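You operate a simulated robot arm through the tools that you are given. There is no shell and no other tool. Be economical: measure what you need, move in short steps, check, and stop when the job is done.

The job below is to be done with a simulated robot arm. You get a single attempt, and the scene is never put back.

Task
Take the steel washer and leave it on the grey flat shield on the top of the black cart.

The check looks at the end state, three seconds after you hand in, the way a careful person would. Anything else that was tipped, shoved, dropped, spilled or broken makes it a failure.

Robot
A 6-joint arm with a two-finger parallel gripper, fixed in place. Base frame: the origin is at the foot of the arm, x ahead of it, y to its left, z up; the work surface is at about z = 0.95. Lengths are in m, angles in rad, forces in N, time in s.
With the tool pointing down near the work surface it reaches from about 0.22 to 0.62 m from the base axis. Its first joint turns from -1.152 to 1.152 rad. Payload 2.7 kg.
Tool frame: the origin (TCP) lies between the finger pads and is the grasp point; the fingertips stand 0.023 m ahead of it; z points along the fingers, y is the line along which they close. Largest opening 0.094 m; finger width 0.038, thickness 0.01; the body of the gripper, 0.054 by 0.096 m, starts 0.039 m behind the TCP.
Orientation is that of the tool frame in the base frame, as a unit quaternion [w, x, y, z]. With the fingers straight down and closing along the base's y, the tool's x points along the base's -x, its y along +y and its z along -z.

Tools
- The arm moves only by the tool nudge_tool. Its argument "plan" is a list of rows, each an object (a shift or turn left out is 0, a gripper value left out holds the last) with "dp": the shift along the tool's x, y, z in units of 20 mm (1.0 is 20 mm), a list of three; "angular": the turn, a rotation vector about the tool's x, y, z in units of 4 degrees (1.0 is 4 degrees), a list of three; "gripper": the gripper command, from -1 (shut) to 1 (fully open), values between in proportion. In form: [{"dp": [tx, ty, tz], "angular": [wx, wy, wz], "gripper": gripper}, ...]. A call has 1 to 10 rows; each row shifts and turns the commanded pose from where the row before left it, along the tool's axes as they then stand. A call with a number of a shift or a turn outside -1 to 1 is refused whole. Each row takes 0.2 s and may step no farther than 0.05 m and 0.15 rad from the row before; otherwise, or with a gripper value out of range, the whole call is refused. Where a pose cannot be reached the arm comes as near as it can. A force on the tool above 40 N (or 10 N above the force at the start of the call, whichever is more), or a blocked arm, ends the call early, and 0.2 s more pass. Each finger travels about 0.045 m/s and halts on what it meets, pressing with about 29 N; the grip force reading is that of the motor and also rises with nothing between the fingers. The clock runs only during rows and for 0.2 s after the last one: add rows that do not move to give the fingers time. It gives the time, the measured TCP pose, the force on the tool (base axes), the opening and the grip force at its end, in the units of the frame above (readings bear some noise), and new pictures: "pictures" is both (left out), scene, wrist or none.
- Cameras (640 x 400 px; columns grow to the right, rows downward): "scene" is fixed at [0.0778, -0.4252, 1.431]; the picture's right is [0.80, -0.60, 0.00], its down [-0.19, -0.26, -0.95] and it looks along [0.57, 0.76, -0.32] (base axes); focal length 310 px, centre (320, 200). "wrist" rides on the gripper at [0.086, 0.016, -0.074] in the tool frame; the picture's right is [-0.18, 0.98, 0.00], its down [-0.58, -0.11, -0.81] and it looks along [-0.79, -0.15, 0.59] (tool axes); focal length 243 px, centre (320, 200). There is no depth. A picture from a camera that has moved, and an enlarged one, comes with that camera's place and axes in the base frame and with its lens.
- close_up(camera, box): a new picture of the part [left, top, right, bottom] of that camera's present view, enlarged. No time passes.
- job_done(): hands the job in; it is judged then, once.

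Work in short steps. Places have to be worked out from the pictures, the camera data and where the tool is seen: move nearer, look again, correct. Check each grasp and each placing, and mend what went wrong. You have 90 turns and 170 pictures in all, those below and enlarged ones among them. Open the gripper and draw the arm clear of the work before you hand the job in, unless the task says otherwise; then end with one line.

The tools are called after "Call:" as name(argument=value, ...) on one line, values as JSON. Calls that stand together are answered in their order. nudge_tool: Moves the arm, as the interface text tells. Its arguments: {"type":"object","properties":{"plan":{"type":"array"},"pictures":{"type":"string","enum":["both","scene","wrist","none"]}},"required":["plan"]} The other tools are called the same way: close_up (camera, box) takes an enlarged picture of a part of a camera's view; job_done () hands the job in.

At the start:

```text
time: 0.0
tcp_pos: [0.4006, 0.1386, 1.2267]
ee_rot: [0.0, 0.0, 1.0, 0.0]
ft_force: [0.2, 0.6, 0.9]
finger_gap: 0.0944
grip_force: 0.0
```

scene: 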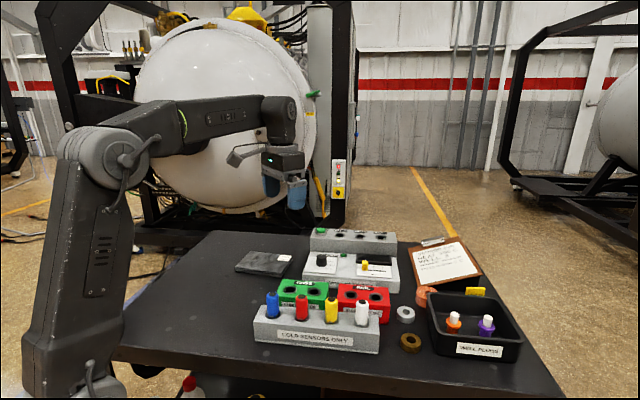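
wrist: 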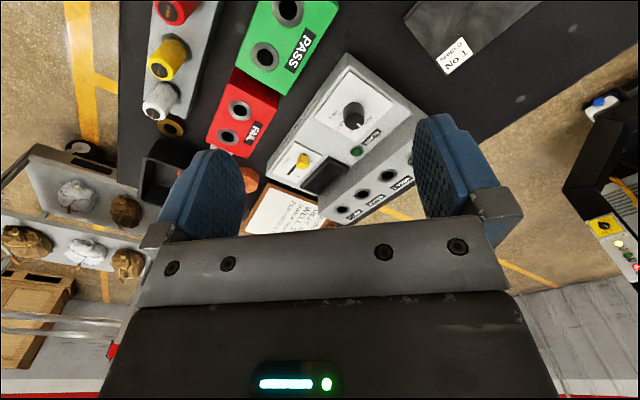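

I'll zoom in on the washers and the shield first.

Call:
close_up(camera="scene", box=[380, 270, 540, 370])

Call:
close_up(camera="scene", box=[220, 220, 380, 320])

```text
4.00 times, centred on (460, 320) of scene
camera zoom: at [0.0778, -0.4252, 1.431], right [0.8, -0.6, 0.0], down [-0.19, -0.26, -0.95], along [0.57, 0.76, -0.32], focal length 1241 px, centre (-240, -280)
```

zoom: 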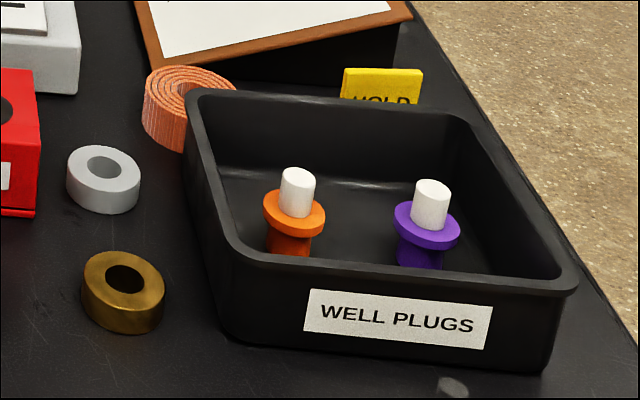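

```text
4.00 times, centred on (300, 270) of scene
camera zoom: at [0.0778, -0.4252, 1.431], right [0.8, -0.6, 0.0], down [-0.19, -0.26, -0.95], along [0.57, 0.76, -0.32], focal length 1241 px, centre (400, -80)
```

zoom: 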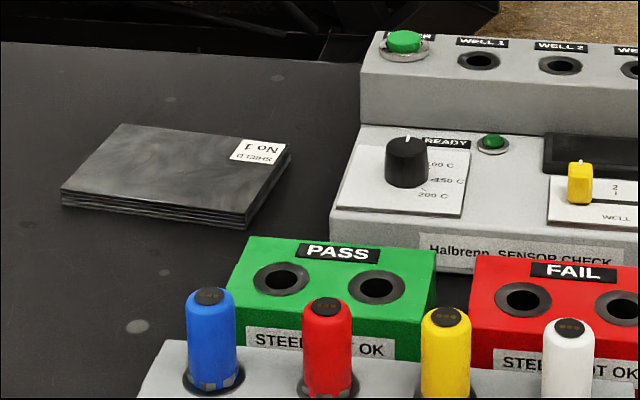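

The silver washer lies around (0.58, -0.08), between the red block and the tray. I'll move over it, staying high, to look at it from the wrist camera.

Call:
nudge_tool(plan=[{"dp": [-0.8, -1, 0.2], "gripper": 1}, {"dp": [-0.8, -1, 0.2]}, {"dp": [-0.8, -1, 0.2]}, {"dp": [-0.8, -1, 0.2]}, {"dp": [-0.8, -1, 0.2]}, {"dp": [-0.8, -1, 0.2]}, {"dp": [-0.8, -1, 0.2]}, {"dp": [-0.8, -1, 0.2]}, {"dp": [-0.8, -1, 0.2]}, {"dp": [-0.8, -1, 0.2]}])

```text
time: 2.2
tcp_pos: [0.5611, -0.0631, 1.1894]
ee_rot: [0.0, 0.0, 1.0, 0.0]
ft_force: [0.1, -0.4, -0.4]
finger_gap: 0.0941
grip_force: 0.1
camera wrist: at [0.4748, -0.0449, 1.2636], right [0.18, 0.98, 0.0], down [0.58, -0.11, 0.81], along [0.79, -0.15, -0.59], focal length 243 px, centre (320, 200)
```

scene: 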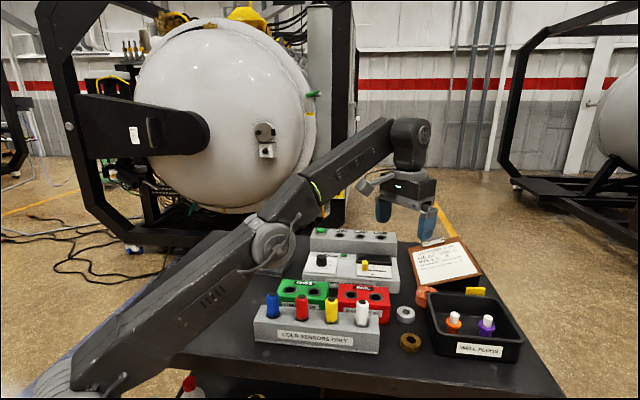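
wrist: 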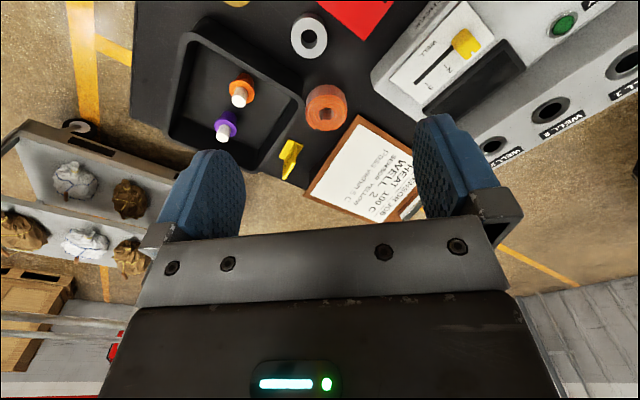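

The washer is at about (0.580, -0.078). I'll zoom in to measure the gap between the tray and the red block.

Call:
close_up(camera="wrist", box=[192, 0, 416, 140])

```text
2.86 times, centred on (304, 70) of wrist
camera zoom: at [0.4748, -0.0449, 1.2636], right [0.18, 0.98, 0.0], down [0.58, -0.11, 0.81], along [0.79, -0.15, -0.59], focal length 693 px, centre (366, 571)
```

zoom: 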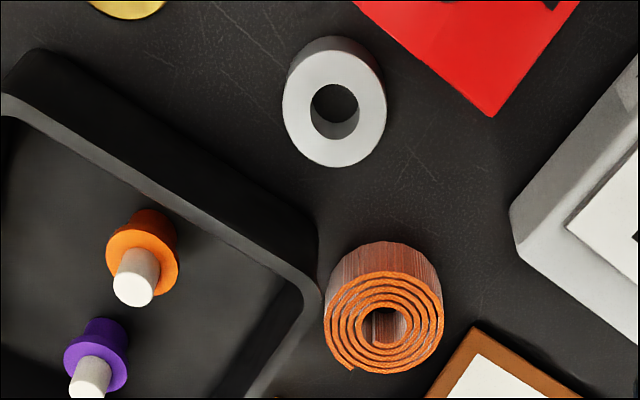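

The free corridor runs diagonally at 45°. The red face is about 39 mm from the washer's centre and the tray about 51 mm. I'll centre over the washer, turn the tool about 45° so the fingers close along the corridor, and narrow the opening to 70 mm so they miss the brass ring.

Call:
nudge_tool(plan=[{"dp": [-0.85, -0.69, 0], "gripper": 0.49}, {"angular": [0, 0, 1]}, {"angular": [0, 0, 1]}, {"angular": [0, 0, 1]}, {"angular": [0, 0, 1]}, {"angular": [0, 0, 1]}, {"angular": [0, 0, 1]}, {"angular": [0, 0, 1]}, {"angular": [0, 0, 1]}, {"angular": [0, 0, 1]}], pictures="none")

Call:
nudge_tool(plan=[{"angular": [0, 0, 1], "dp": [0, 0, 0.9]}, {"angular": [0, 0, 1], "dp": [0, 0, 0.9]}, {"angular": [0, 0, 0.25], "dp": [0, 0, 0.9]}, {"dp": [0, 0, 0.9]}, {"dp": [0, 0, 0.9]}])

```text
time: 4.4
tcp_pos: [0.5683, -0.0765, 1.1693]
ee_rot: [0.0, 0.309, 0.951, 0.0]
ft_force: [-0.3, 0.3, 0.1]
finger_gap: 0.07
grip_force: 0.0
out of reach, approached as far as the arm can: row 1
```

```text
time: 5.6
tcp_pos: [0.5687, -0.0757, 1.0797]
ee_rot: [0.0, 0.383, 0.924, 0.0]
ft_force: [-0.4, 0.0, 0.3]
finger_gap: 0.0701
grip_force: 0.1
camera wrist: at [0.5197, -0.0033, 1.1548], right [0.83, 0.56, 0.0], down [0.33, -0.49, 0.81], along [0.46, -0.67, -0.59], focal length 243 px, centre (320, 200)
```

scene: 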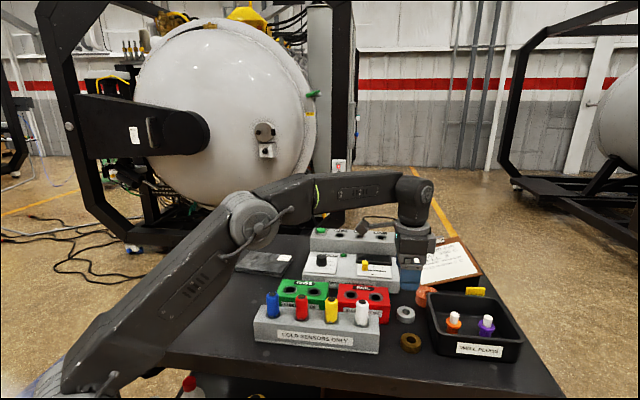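
wrist: 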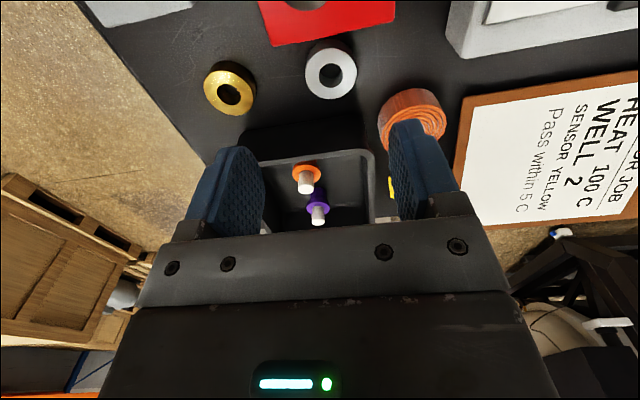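

The updated estimate for the washer is (0.580, -0.0765). I'll correct sideways by about 11 mm and go down to z≈1.02 to check again.

Call:
nudge_tool(plan=[{"dp": [-0.2, 0.18, 1]}, {"dp": [-0.2, 0.18, 1]}, {"dp": [0, 0, 1]}, {"dp": [0, 0, 0]}])

```text
time: 6.6
tcp_pos: [0.5796, -0.0797, 1.0195]
ee_rot: [0.0, 0.383, 0.924, 0.0]
ft_force: [-0.3, 0.0, -0.6]
finger_gap: 0.0702
grip_force: 0.2
camera wrist: at [0.5308, -0.0048, 1.0938], right [0.83, 0.56, 0.0], down [0.33, -0.49, 0.81], along [0.46, -0.67, -0.59], focal length 243 px, centre (320, 200)
```

scene: 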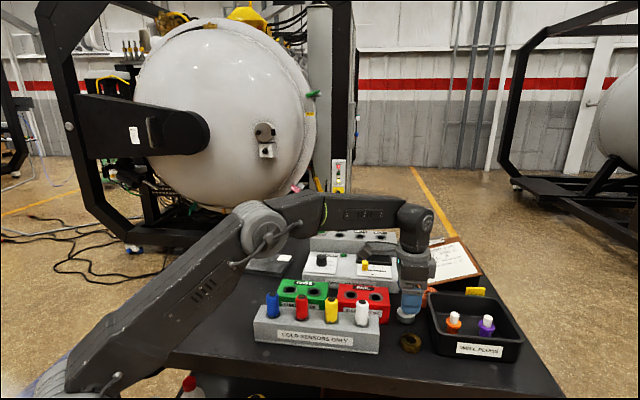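
wrist: 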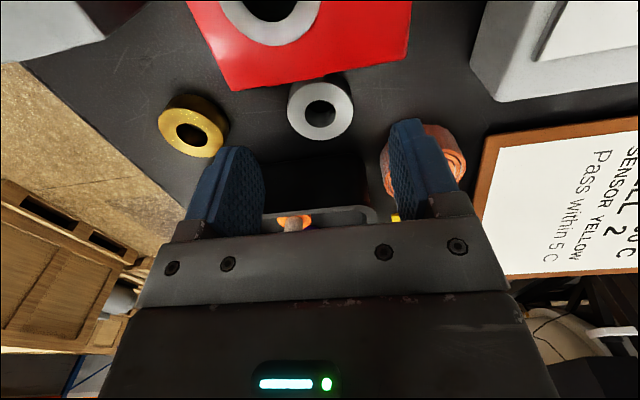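

The washer is between the fingers to within about 4 mm. I'll correct that and descend to grasp height, TCP≈0.978.

Call:
nudge_tool(plan=[{"dp": [0.14, 0.14, 0.7]}, {"dp": [0, 0, 0.7]}, {"dp": [0, 0, 0.7]}, {"dp": [0, 0, 0]}])

```text
time: 7.6
tcp_pos: [0.5806, -0.0742, 0.9769]
ee_rot: [-0.001, 0.383, 0.924, 0.0]
ft_force: [0.0, -0.1, 0.1]
finger_gap: 0.0701
grip_force: 0.0
camera wrist: at [0.5316, -0.001, 1.0517], right [0.83, 0.56, 0.0], down [0.33, -0.49, 0.81], along [0.46, -0.67, -0.59], focal length 243 px, centre (320, 200)
```

scene: 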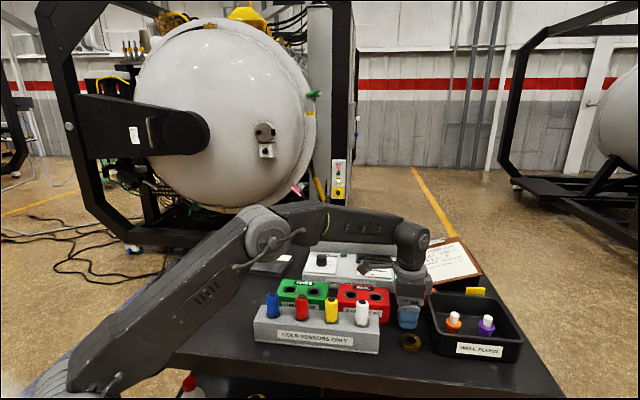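
wrist: 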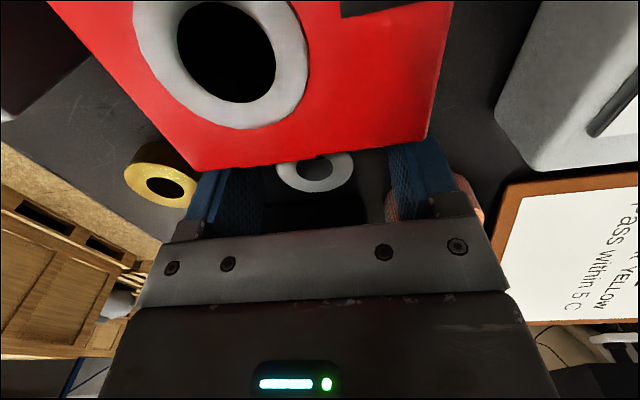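

The washer sits between the fingers, about 4 mm off in tool x. I'll make a small shift and close.

Call:
nudge_tool(plan=[{"dp": [-0.18, -0.1, 0]}, {"gripper": -1}, {}, {}, {}, {}])

```text
time: 9.0
tcp_pos: [0.5811, -0.0794, 0.9787]
ee_rot: [0.0, 0.383, 0.924, -0.001]
ft_force: [0.6, 0.1, 0.3]
finger_gap: 0.0389
grip_force: 28.8
camera wrist: at [0.5321, -0.005, 1.0524], right [0.83, 0.56, 0.0], down [0.33, -0.49, 0.81], along [0.46, -0.67, -0.59], focal length 243 px, centre (320, 200)
```

scene: 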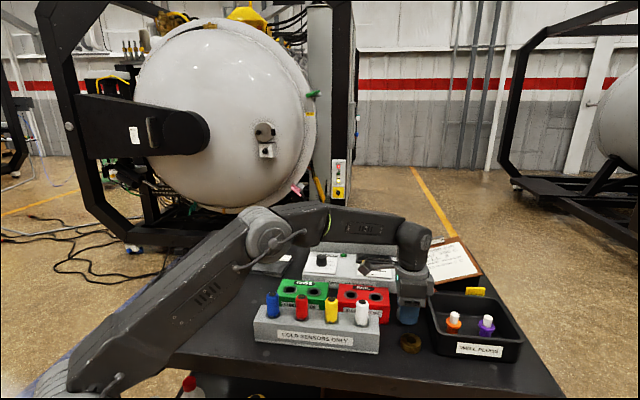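
wrist: 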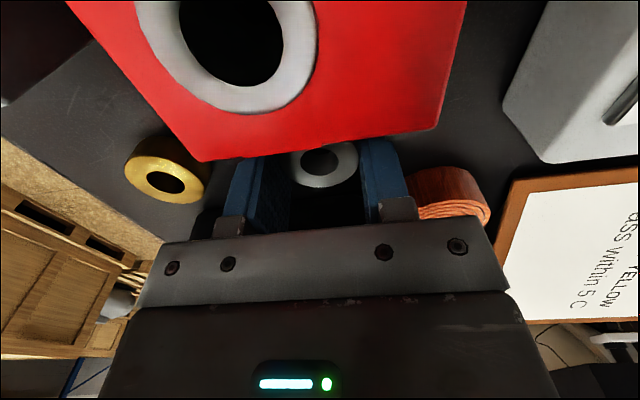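

Gripped: the gap is 38.9 mm at 29 N. I'll lift straight up, then retract slightly while climbing.

Call:
nudge_tool(plan=[{"dp": [0, 0, -0.7]}, {"dp": [0, 0, -1]}, {"dp": [0, 0, -1]}, {"dp": [0, 0, -1]}, {"dp": [0.2, -0.2, -1]}, {"dp": [0.3, -0.3, -1]}, {"dp": [0.3, -0.3, -1]}, {"dp": [0.3, -0.3, -1]}, {"dp": [0.3, -0.3, -0.8]}, {}])

```text
time: 11.2
tcp_pos: [0.5396, -0.0781, 1.1473]
ee_rot: [0.0, 0.383, 0.924, 0.0]
ft_force: [-0.2, -0.4, -1.2]
finger_gap: 0.0001
grip_force: 28.6
camera wrist: at [0.491, -0.0053, 1.2223], right [0.83, 0.56, 0.0], down [0.33, -0.49, 0.81], along [0.46, -0.67, -0.59], focal length 243 px, centre (320, 200)
```

scene: 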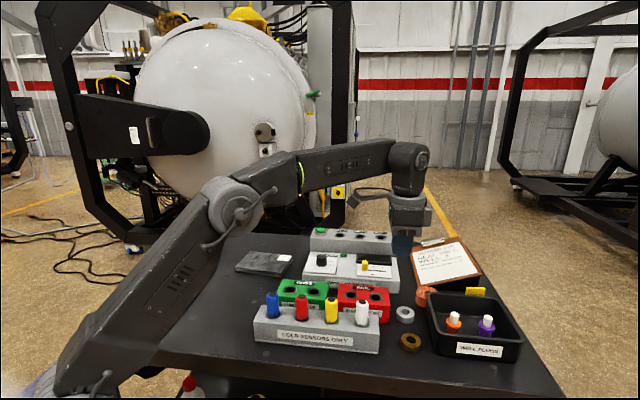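
wrist: 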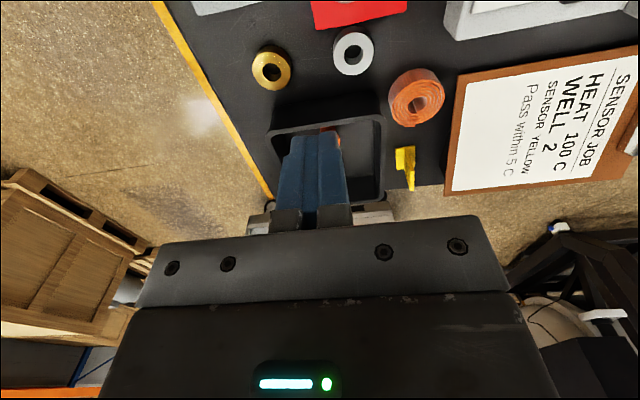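

The gripper came up empty; the washer stayed on the table. I'll look at where it is now and how thick it is.

Call:
close_up(camera="wrist", box=[240, 0, 464, 140])

Call:
close_up(camera="scene", box=[380, 290, 444, 330])

```text
2.86 times, centred on (352, 70) of wrist
camera zoom: at [0.491, -0.0053, 1.2223], right [0.83, 0.56, 0.0], down [0.33, -0.49, 0.81], along [0.46, -0.67, -0.59], focal length 693 px, centre (229, 571)
```

zoom: 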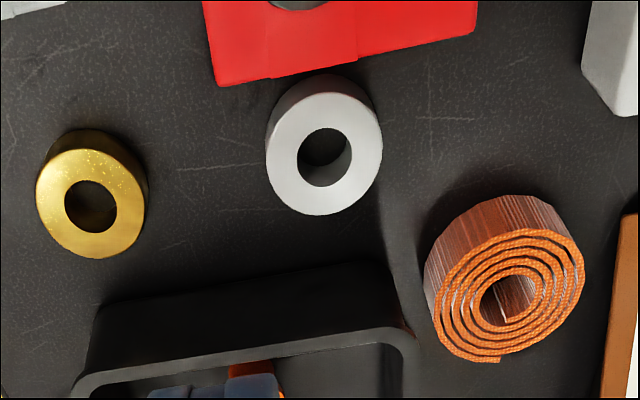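

```text
10.00 times, centred on (412, 310) of scene
camera zoom: at [0.0778, -0.4252, 1.431], right [0.8, -0.6, 0.0], down [-0.19, -0.26, -0.95], along [0.57, 0.76, -0.32], focal length 3103 px, centre (-600, -900)
```

zoom: 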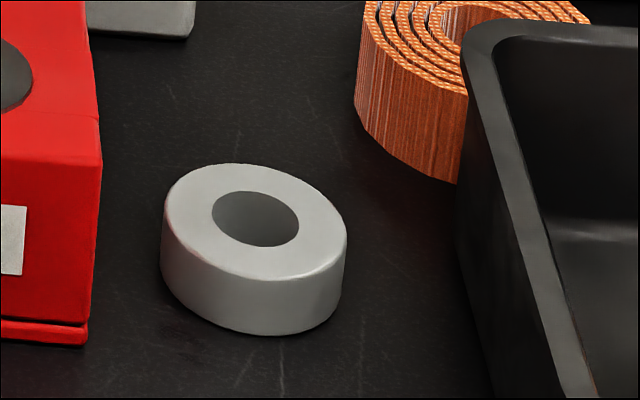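

The washer hasn't moved: (0.581, -0.077), about 18 mm thick. The pads probably only held it near their tips, so I'll go back, reopen to 70 mm and grip about 4 mm lower.

Call:
nudge_tool(plan=[{"gripper": 0.49, "dp": [0, 0, 0.8]}, {"dp": [0, 0, 0.8]}, {"dp": [-0.3, 0.3, 0.8]}, {"dp": [-0.3, 0.3, 0.8]}, {"dp": [-0.4, 0.4, 0.8]}, {"dp": [-0.4, 0.49, 0.8]}, {"dp": [0, 0, 0.8]}, {"dp": [0, 0, 0.8]}, {"dp": [0, 0, 0.8]}, {}])

```text
time: 13.4
tcp_pos: [0.5816, -0.0777, 1.0036]
ee_rot: [0.0, 0.383, 0.924, 0.0]
ft_force: [0.5, -0.4, 0.1]
finger_gap: 0.07
grip_force: 0.1
camera wrist: at [0.5322, -0.0037, 1.0779], right [0.83, 0.56, 0.0], down [0.33, -0.49, 0.81], along [0.46, -0.67, -0.59], focal length 243 px, centre (320, 200)
```

scene: 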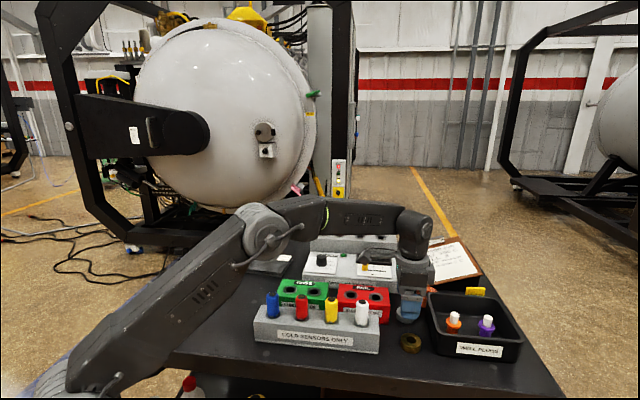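
wrist: 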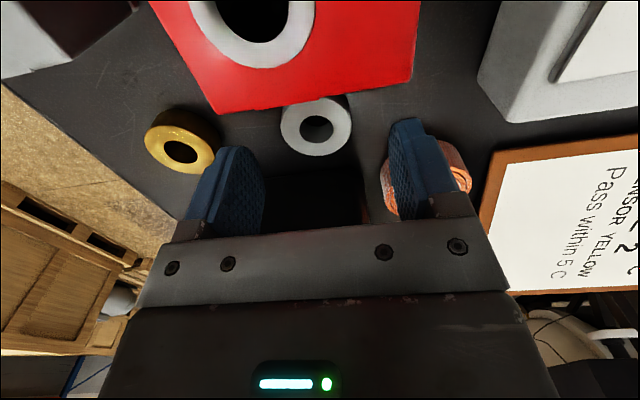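

Centred within 2 mm. I'll descend to TCP≈0.974, close, and lift just a little to test the grip.

Call:
nudge_tool(plan=[{"dp": [0.07, 0, 0.5]}, {"dp": [0, 0, 0.5]}, {"dp": [0, 0, 0.46]}, {}], pictures="none")

Call:
nudge_tool(plan=[{"gripper": -1}, {}, {}, {}, {}, {}], pictures="wrist")

Call:
nudge_tool(plan=[{"dp": [0, 0, -0.2]}, {"dp": [0, 0, -0.2]}, {"dp": [0, 0, -0.2]}, {"dp": [0, 0, -0.2]}, {"dp": [0, 0, -0.2]}, {}])

```text
time: 14.4
tcp_pos: [0.5809, -0.0754, 0.9731]
ee_rot: [0.001, 0.383, 0.924, 0.0]
ft_force: [-0.9, 0.1, 0.3]
finger_gap: 0.0701
grip_force: 0.1
```

```text
time: 15.8
tcp_pos: [0.5807, -0.0758, 0.9747]
ee_rot: [0.0, 0.382, 0.924, -0.001]
ft_force: [-0.1, 0.7, -0.5]
finger_gap: 0.0389
grip_force: 28.9
camera wrist: at [0.531, -0.0022, 1.0487], right [0.83, 0.56, 0.0], down [0.33, -0.49, 0.81], along [0.46, -0.67, -0.59], focal length 243 px, centre (320, 200)
```

wrist: 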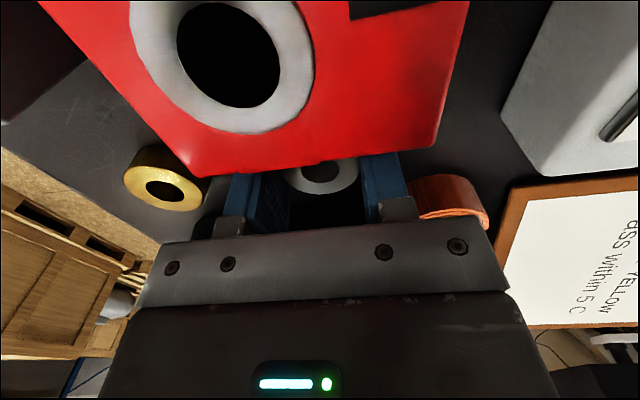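

```text
time: 17.2
tcp_pos: [0.5805, -0.0754, 0.9944]
ee_rot: [0.0, 0.383, 0.924, 0.0]
ft_force: [0.0, -0.5, -1.5]
finger_gap: 0.0388
grip_force: 28.9
camera wrist: at [0.531, -0.002, 1.0691], right [0.83, 0.56, 0.0], down [0.33, -0.49, 0.81], along [0.46, -0.67, -0.59], focal length 243 px, centre (320, 200)
```

scene: 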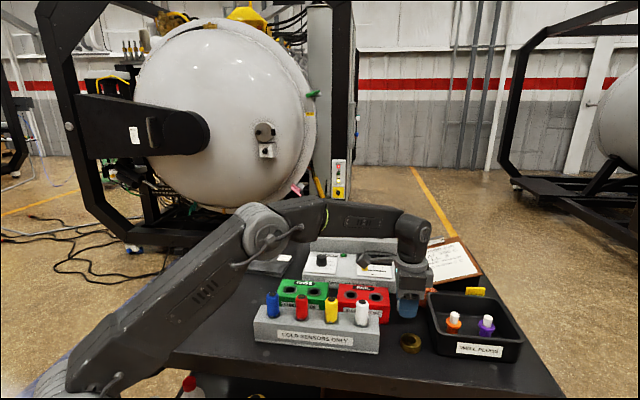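
wrist: 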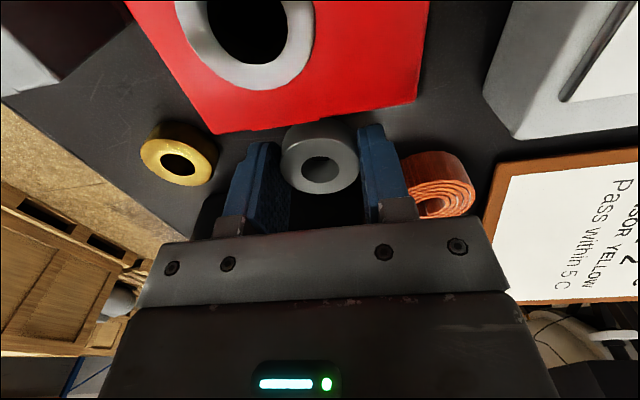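

The washer seems to be lifted but may have slipped a few millimetres. I'll hold still briefly and compare to see whether it creeps.

Call:
close_up(camera="wrist", box=[240, 100, 400, 200])

Call:
nudge_tool(plan=[{}, {}], pictures="none")

Call:
close_up(camera="wrist", box=[240, 100, 400, 200])

Call:
close_up(camera="scene", box=[370, 280, 450, 330])

```text
4.00 times, centred on (320, 150) of wrist
camera zoom: at [0.531, -0.002, 1.0691], right [0.83, 0.56, 0.0], down [0.33, -0.49, 0.81], along [0.46, -0.67, -0.59], focal length 970 px, centre (320, 400)
```

zoom: 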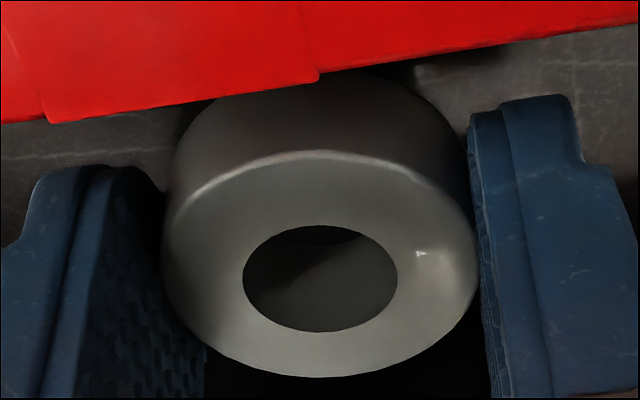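

```text
time: 17.8
tcp_pos: [0.5804, -0.0768, 0.9947]
ee_rot: [0.0, 0.383, 0.924, -0.001]
ft_force: [0.2, -0.7, -1.8]
finger_gap: 0.0389
grip_force: 28.8
```

```text
4.00 times, centred on (320, 150) of wrist
camera zoom: at [0.5309, -0.002, 1.0688], right [0.83, 0.56, 0.0], down [0.33, -0.49, 0.81], along [0.46, -0.67, -0.59], focal length 970 px, centre (320, 400)
```

zoom: 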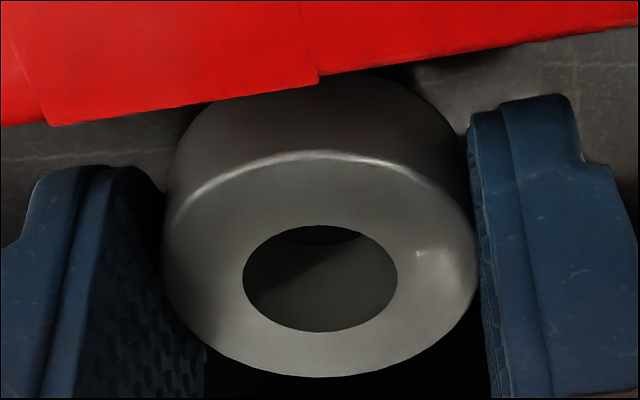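

```text
8.00 times, centred on (410, 305) of scene
camera zoom: at [0.0779, -0.4252, 1.431], right [0.8, -0.6, 0.0], down [-0.19, -0.26, -0.95], along [0.57, 0.76, -0.32], focal length 2482 px, centre (-400, -640)
```

zoom: 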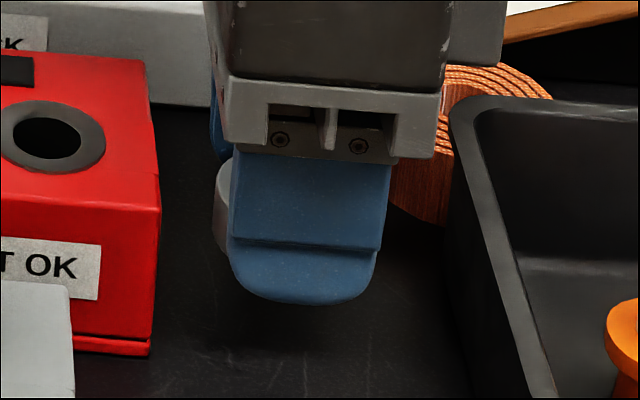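

The washer is held flat and not creeping, and the force reading shows about 1.5 N of weight. I'll lift slowly with a gentle ramp.

Call:
nudge_tool(plan=[{"dp": [0, 0, -0.15]}, {"dp": [0, 0, -0.25]}, {"dp": [0, 0, -0.3]}, {"dp": [0, 0, -0.3]}, {"dp": [0, 0, -0.3]}, {"dp": [0, 0, -0.3]}, {"dp": [0, 0, -0.3]}, {"dp": [0, 0, -0.3]}, {"dp": [0, 0, -0.2]}, {"dp": [0, 0, -0.1]}], pictures="wrist")

```text
time: 20.0
tcp_pos: [0.5807, -0.0758, 1.0446]
ee_rot: [0.0, 0.382, 0.924, 0.0]
ft_force: [-0.7, -0.2, -0.8]
finger_gap: 0.0386
grip_force: 28.9
camera wrist: at [0.5313, -0.0018, 1.1195], right [0.83, 0.56, 0.0], down [0.33, -0.49, 0.81], along [0.46, -0.67, -0.59], focal length 243 px, centre (320, 200)
```

wrist: 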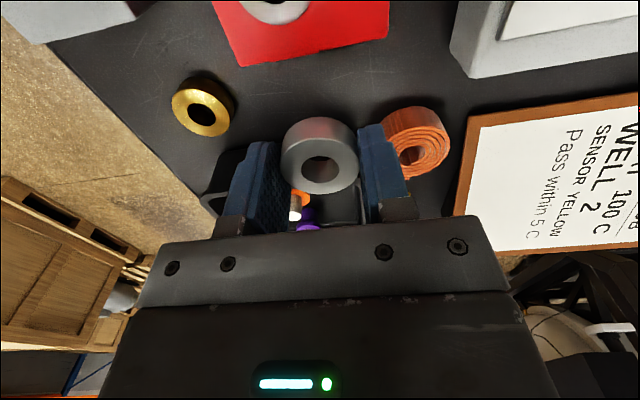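

Still held, with the view unchanged. I'll continue up slowly, pulling back a little.

Call:
nudge_tool(plan=[{"dp": [0, 0, -0.2]}, {"dp": [0.05, -0.05, -0.3]}, {"dp": [0.1, -0.1, -0.4]}, {"dp": [0.15, -0.15, -0.4]}, {"dp": [0.2, -0.2, -0.4]}, {"dp": [0.2, -0.2, -0.4]}, {"dp": [0.2, -0.2, -0.4]}, {"dp": [0.15, -0.15, -0.4]}, {"dp": [0.1, -0.1, -0.3]}, {"dp": [0, 0, -0.2]}], pictures="wrist")

```text
time: 22.2
tcp_pos: [0.5468, -0.0753, 1.113]
ee_rot: [0.0, 0.383, 0.924, -0.001]
ft_force: [-0.5, 0.2, -1.8]
finger_gap: 0.0389
grip_force: 29.2
camera wrist: at [0.4987, -0.0018, 1.1875], right [0.83, 0.56, 0.0], down [0.33, -0.49, 0.81], along [0.46, -0.67, -0.59], focal length 243 px, centre (320, 200)
```

wrist: 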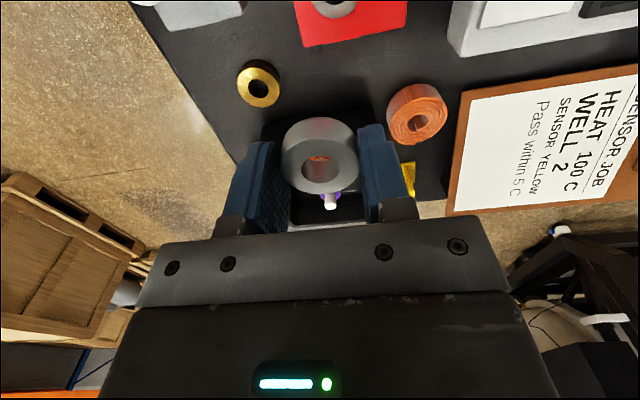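

Holding well. I'll carry it level toward the shield at about (0.434, 0.315), with gentle acceleration.

Call:
nudge_tool(plan=[{"dp": [0.2, 0.11, -0.1]}, {"dp": [0.35, 0.19, -0.2]}, {"dp": [0.5, 0.27, -0.2]}, {"dp": [0.6, 0.33, 0]}, {"dp": [0.7, 0.38, 0]}, {"dp": [0.7, 0.38, 0]}, {"dp": [0.7, 0.38, 0]}, {"dp": [0.7, 0.38, 0]}, {"dp": [0.7, 0.38, 0]}, {"dp": [0.6, 0.33, 0]}], pictures="scene")

```text
time: 24.4
tcp_pos: [0.5105, 0.0513, 1.1227]
ee_rot: [0.0, 0.383, 0.924, 0.0]
ft_force: [0.2, 0.3, -0.5]
finger_gap: 0.0386
grip_force: 29.0
```

scene: 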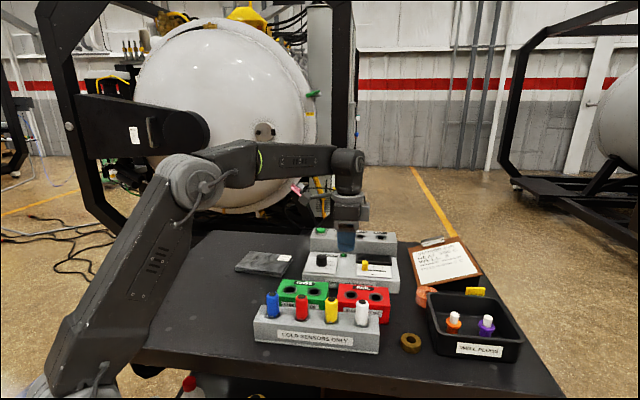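

Halfway, and the gap still reads washer width. Continuing.

Call:
nudge_tool(plan=[{"dp": [0.3, 0.165, 0]}, {"dp": [0.5, 0.275, 0]}, {"dp": [0.65, 0.36, 0]}, {"dp": [0.7, 0.385, 0]}, {"dp": [0.7, 0.385, 0]}, {"dp": [0.7, 0.385, 0]}, {"dp": [0.7, 0.385, 0]}, {"dp": [0.7, 0.385, 0]}, {"dp": [0.7, 0.385, 0]}, {"dp": [0.6, 0.33, 0]}], pictures="none")

Call:
nudge_tool(plan=[{"dp": [0.7, 0.385, 0]}, {"dp": [0.7, 0.385, 0]}, {"dp": [0.7, 0.385, 0]}, {"dp": [0.7, 0.385, 0]}, {"dp": [0.7, 0.385, 0]}, {"dp": [0.7, 0.385, 0]}, {"dp": [0.7, 0.385, 0]}, {"dp": [0.5, 0.275, 0]}, {"dp": [0.3, 0.165, 0]}, {}])

```text
time: 26.6
tcp_pos: [0.4703, 0.1878, 1.1222]
ee_rot: [0.0, 0.382, 0.924, 0.0]
ft_force: [0.4, 0.1, -0.7]
finger_gap: 0.0388
grip_force: 29.4
```

```text
time: 28.8
tcp_pos: [0.4347, 0.3122, 1.1222]
ee_rot: [0.0, 0.382, 0.924, 0.0]
ft_force: [-0.1, 0.3, -0.9]
finger_gap: 0.0387
grip_force: 29.0
camera wrist: at [0.3853, 0.3859, 1.1967], right [0.83, 0.56, 0.0], down [0.33, -0.49, 0.81], along [0.46, -0.67, -0.59], focal length 243 px, centre (320, 200)
```

scene: 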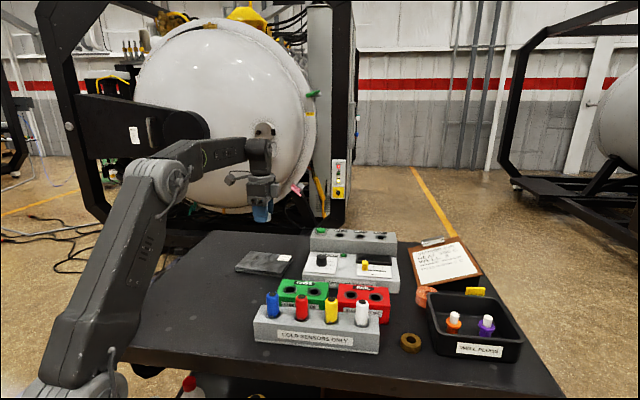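
wrist: 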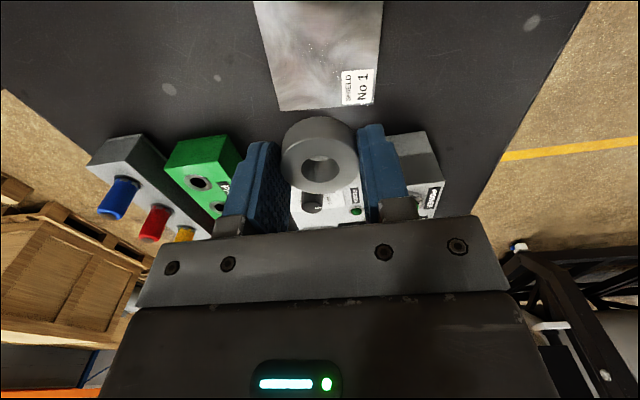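

The shield's corners give a centre of about (0.434, 0.318) with its top at z≈0.962, so the tool is within 6 mm of centre. I'll descend to z≈1.01 and look.

Call:
nudge_tool(plan=[{"dp": [0.1, 0.1, 0.3]}, {"dp": [0.1, 0.1, 0.6]}, {"dp": [0, 0, 0.7]}, {"dp": [0, 0, 0.8]}, {"dp": [0, 0, 0.8]}, {"dp": [0, 0, 0.8]}, {"dp": [0, 0, 0.7]}, {"dp": [0, 0, 0.5]}, {"dp": [0, 0, 0.3]}, {"dp": [0, 0, 0.1]}])

Call:
close_up(camera="scene", box=[220, 230, 316, 290])

```text
time: 31.0
tcp_pos: [0.4361, 0.317, 1.01]
ee_rot: [0.0, 0.382, 0.924, 0.0]
ft_force: [-0.2, 0.0, -1.6]
finger_gap: 0.0386
grip_force: 28.8
camera wrist: at [0.3863, 0.392, 1.0846], right [0.83, 0.56, 0.0], down [0.33, -0.49, 0.81], along [0.46, -0.67, -0.59], focal length 243 px, centre (320, 200)
```

scene: 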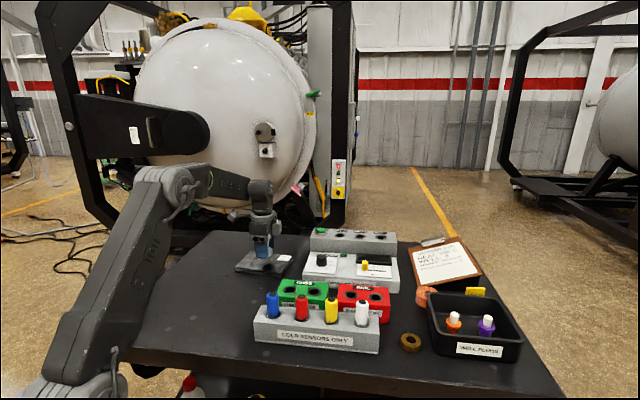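
wrist: 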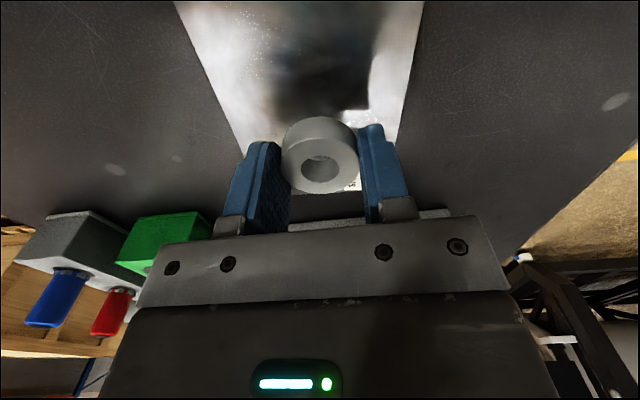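

```text
6.67 times, centred on (268, 260) of scene
camera zoom: at [0.0779, -0.4251, 1.431], right [0.8, -0.6, 0.0], down [-0.19, -0.26, -0.95], along [0.57, 0.76, -0.32], focal length 2069 px, centre (667, -200)
```

zoom: 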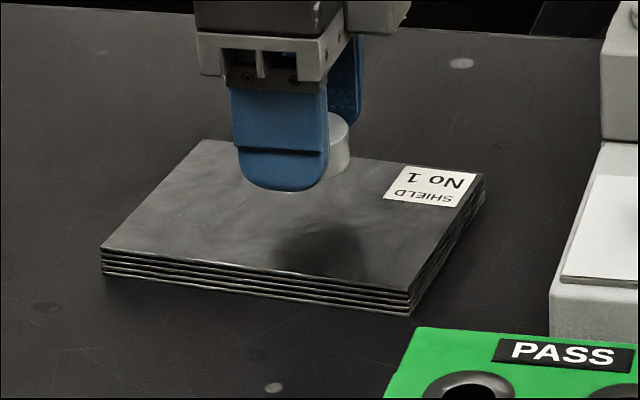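

It's over the shield, about 2 cm above it. I'll descend 18 mm gently, then creep to contact.

Call:
nudge_tool(plan=[{"dp": [0, 0, 0.2]}, {"dp": [0, 0, 0.2]}, {"dp": [0, 0, 0.2]}, {"dp": [0, 0, 0.2]}, {"dp": [0, 0, 0.1]}, {}], pictures="none")

Call:
close_up(camera="scene", box=[236, 240, 300, 280])

Call:
close_up(camera="wrist", box=[240, 80, 400, 200])

```text
time: 32.4
tcp_pos: [0.4352, 0.3181, 0.9926]
ee_rot: [0.0, 0.383, 0.924, 0.0]
ft_force: [-0.8, 0.4, -1.5]
finger_gap: 0.0388
grip_force: 29.2
```

```text
10.00 times, centred on (268, 260) of scene
camera zoom: at [0.0779, -0.4251, 1.431], right [0.8, -0.6, 0.0], down [-0.19, -0.26, -0.95], along [0.57, 0.76, -0.32], focal length 3103 px, centre (840, -400)
```

zoom: 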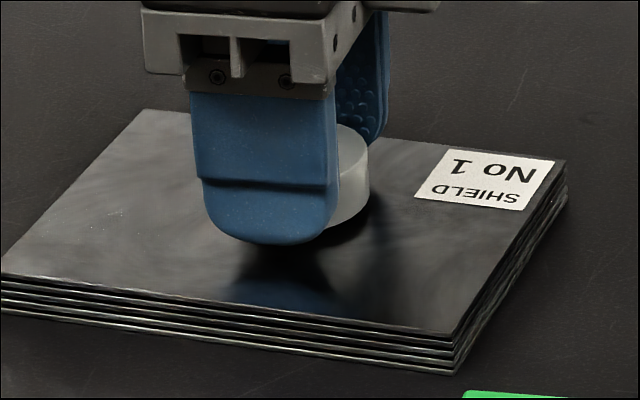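

```text
3.33 times, centred on (320, 140) of wrist
camera zoom: at [0.3864, 0.3912, 1.0663], right [0.83, 0.56, 0.0], down [0.33, -0.49, 0.81], along [0.46, -0.67, -0.59], focal length 809 px, centre (320, 400)
```

zoom: 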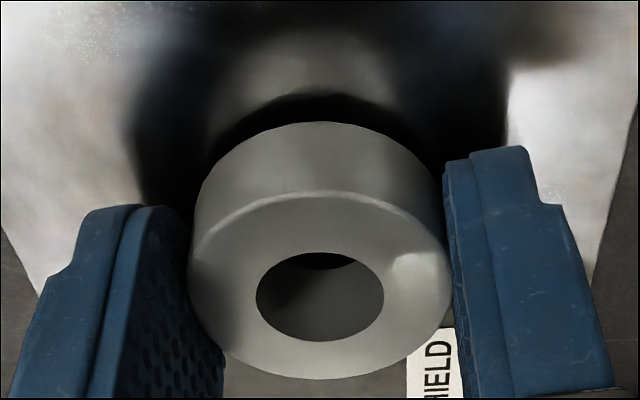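

The reflection shows about 5 mm left. I'll creep down in 1 mm steps.

Call:
nudge_tool(plan=[{"dp": [0, 0, 0.07]}, {"dp": [0, 0, 0.07]}, {"dp": [0, 0, 0.05]}, {}], pictures="none")

Call:
close_up(camera="scene", box=[236, 240, 300, 280])

```text
time: 33.4
tcp_pos: [0.4348, 0.3171, 0.9879]
ee_rot: [0.0, 0.383, 0.924, 0.001]
ft_force: [1.4, 1.0, 3.2]
finger_gap: 0.0388
grip_force: 29.3
```

```text
10.00 times, centred on (268, 260) of scene
camera zoom: at [0.0778, -0.4252, 1.431], right [0.8, -0.6, 0.0], down [-0.19, -0.26, -0.95], along [0.57, 0.76, -0.32], focal length 3103 px, centre (840, -400)
```

zoom: 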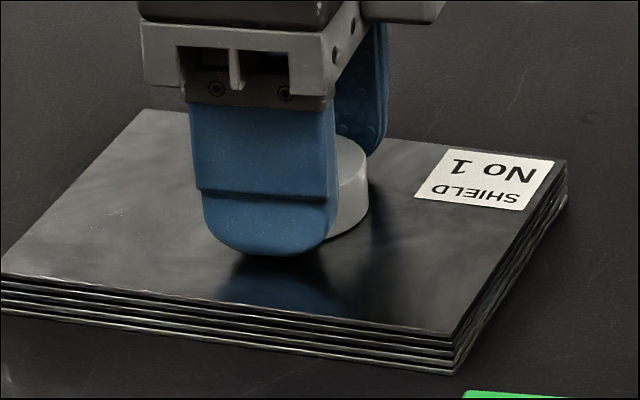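

The force rose to +3.2 N, so the washer is touching. I'll release it.

Call:
nudge_tool(plan=[{"gripper": 0.0}, {"gripper": 0.3}, {}, {}, {}])

```text
time: 34.6
tcp_pos: [0.4353, 0.3171, 0.9877]
ee_rot: [0.0, 0.383, 0.924, -0.001]
ft_force: [-0.1, -0.3, 0.1]
finger_gap: 0.0611
grip_force: 0.0
camera wrist: at [0.3855, 0.3906, 1.0629], right [0.83, 0.56, 0.0], down [0.33, -0.49, 0.81], along [0.46, -0.67, -0.59], focal length 243 px, centre (320, 200)
```

scene: 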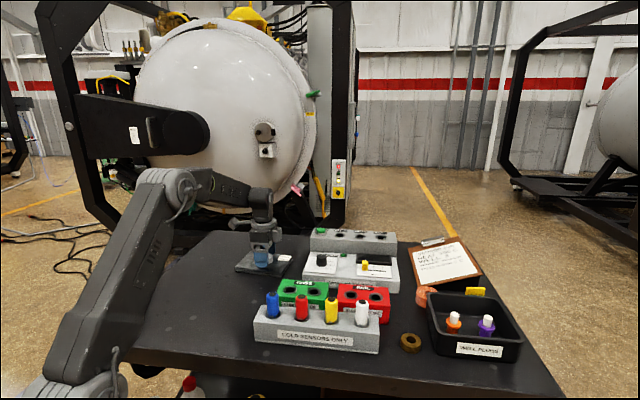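
wrist: 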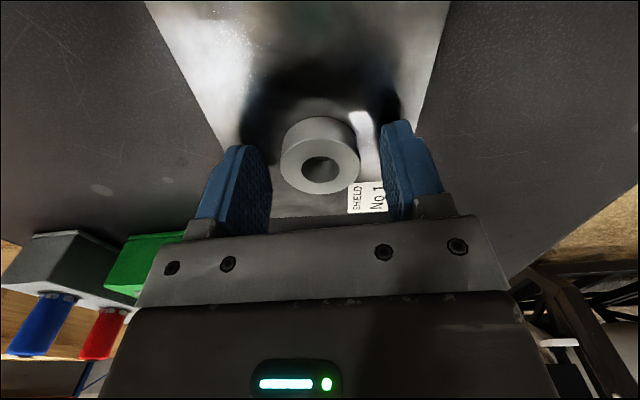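

The fingers are clear and the washer rests on the shield. I'll lift straight up, opening fully.

Call:
nudge_tool(plan=[{"dp": [0, 0, -0.3]}, {"dp": [0, 0, -0.6]}, {"dp": [0, 0, -0.8]}, {"dp": [0, 0, -1], "gripper": 1}, {"dp": [0, 0, -1]}, {"dp": [0, 0, -1]}, {"dp": [0, 0, -1]}, {"dp": [0, 0, -1]}, {"dp": [0, 0, -1]}, {"dp": [0, 0, -0.5]}])

Call:
close_up(camera="scene", box=[220, 230, 316, 290])

```text
time: 36.8
tcp_pos: [0.4355, 0.3188, 1.1521]
ee_rot: [0.001, 0.383, 0.924, 0.0]
ft_force: [-0.5, -0.2, 0.0]
finger_gap: 0.0942
grip_force: 0.0
camera wrist: at [0.3865, 0.392, 1.2269], right [0.83, 0.56, 0.0], down [0.33, -0.49, 0.81], along [0.46, -0.67, -0.59], focal length 243 px, centre (320, 200)
```

scene: 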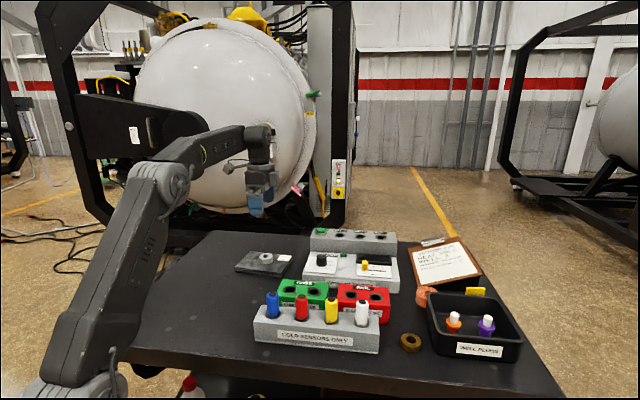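
wrist: 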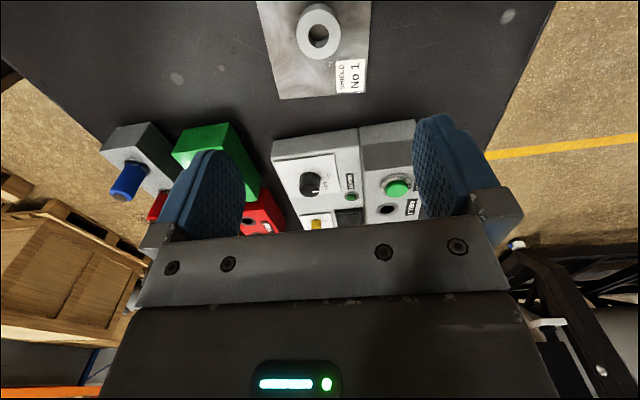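

```text
6.67 times, centred on (268, 260) of scene
camera zoom: at [0.0778, -0.4252, 1.431], right [0.8, -0.6, 0.0], down [-0.19, -0.26, -0.95], along [0.57, 0.76, -0.32], focal length 2069 px, centre (667, -200)
```

zoom: 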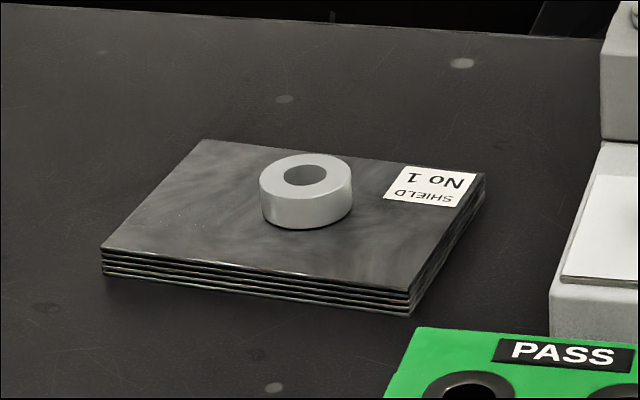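

The washer lies flat on the shield, nothing else has moved, and the open gripper is clear. I'm handing in.

Call:
job_done()

```text
The job is handed in.
```

The steel washer is lying flat near the middle of the grey shield, and the gripper is open and clear; the first grasp came up empty, but the second held, and nothing else appears to have moved.
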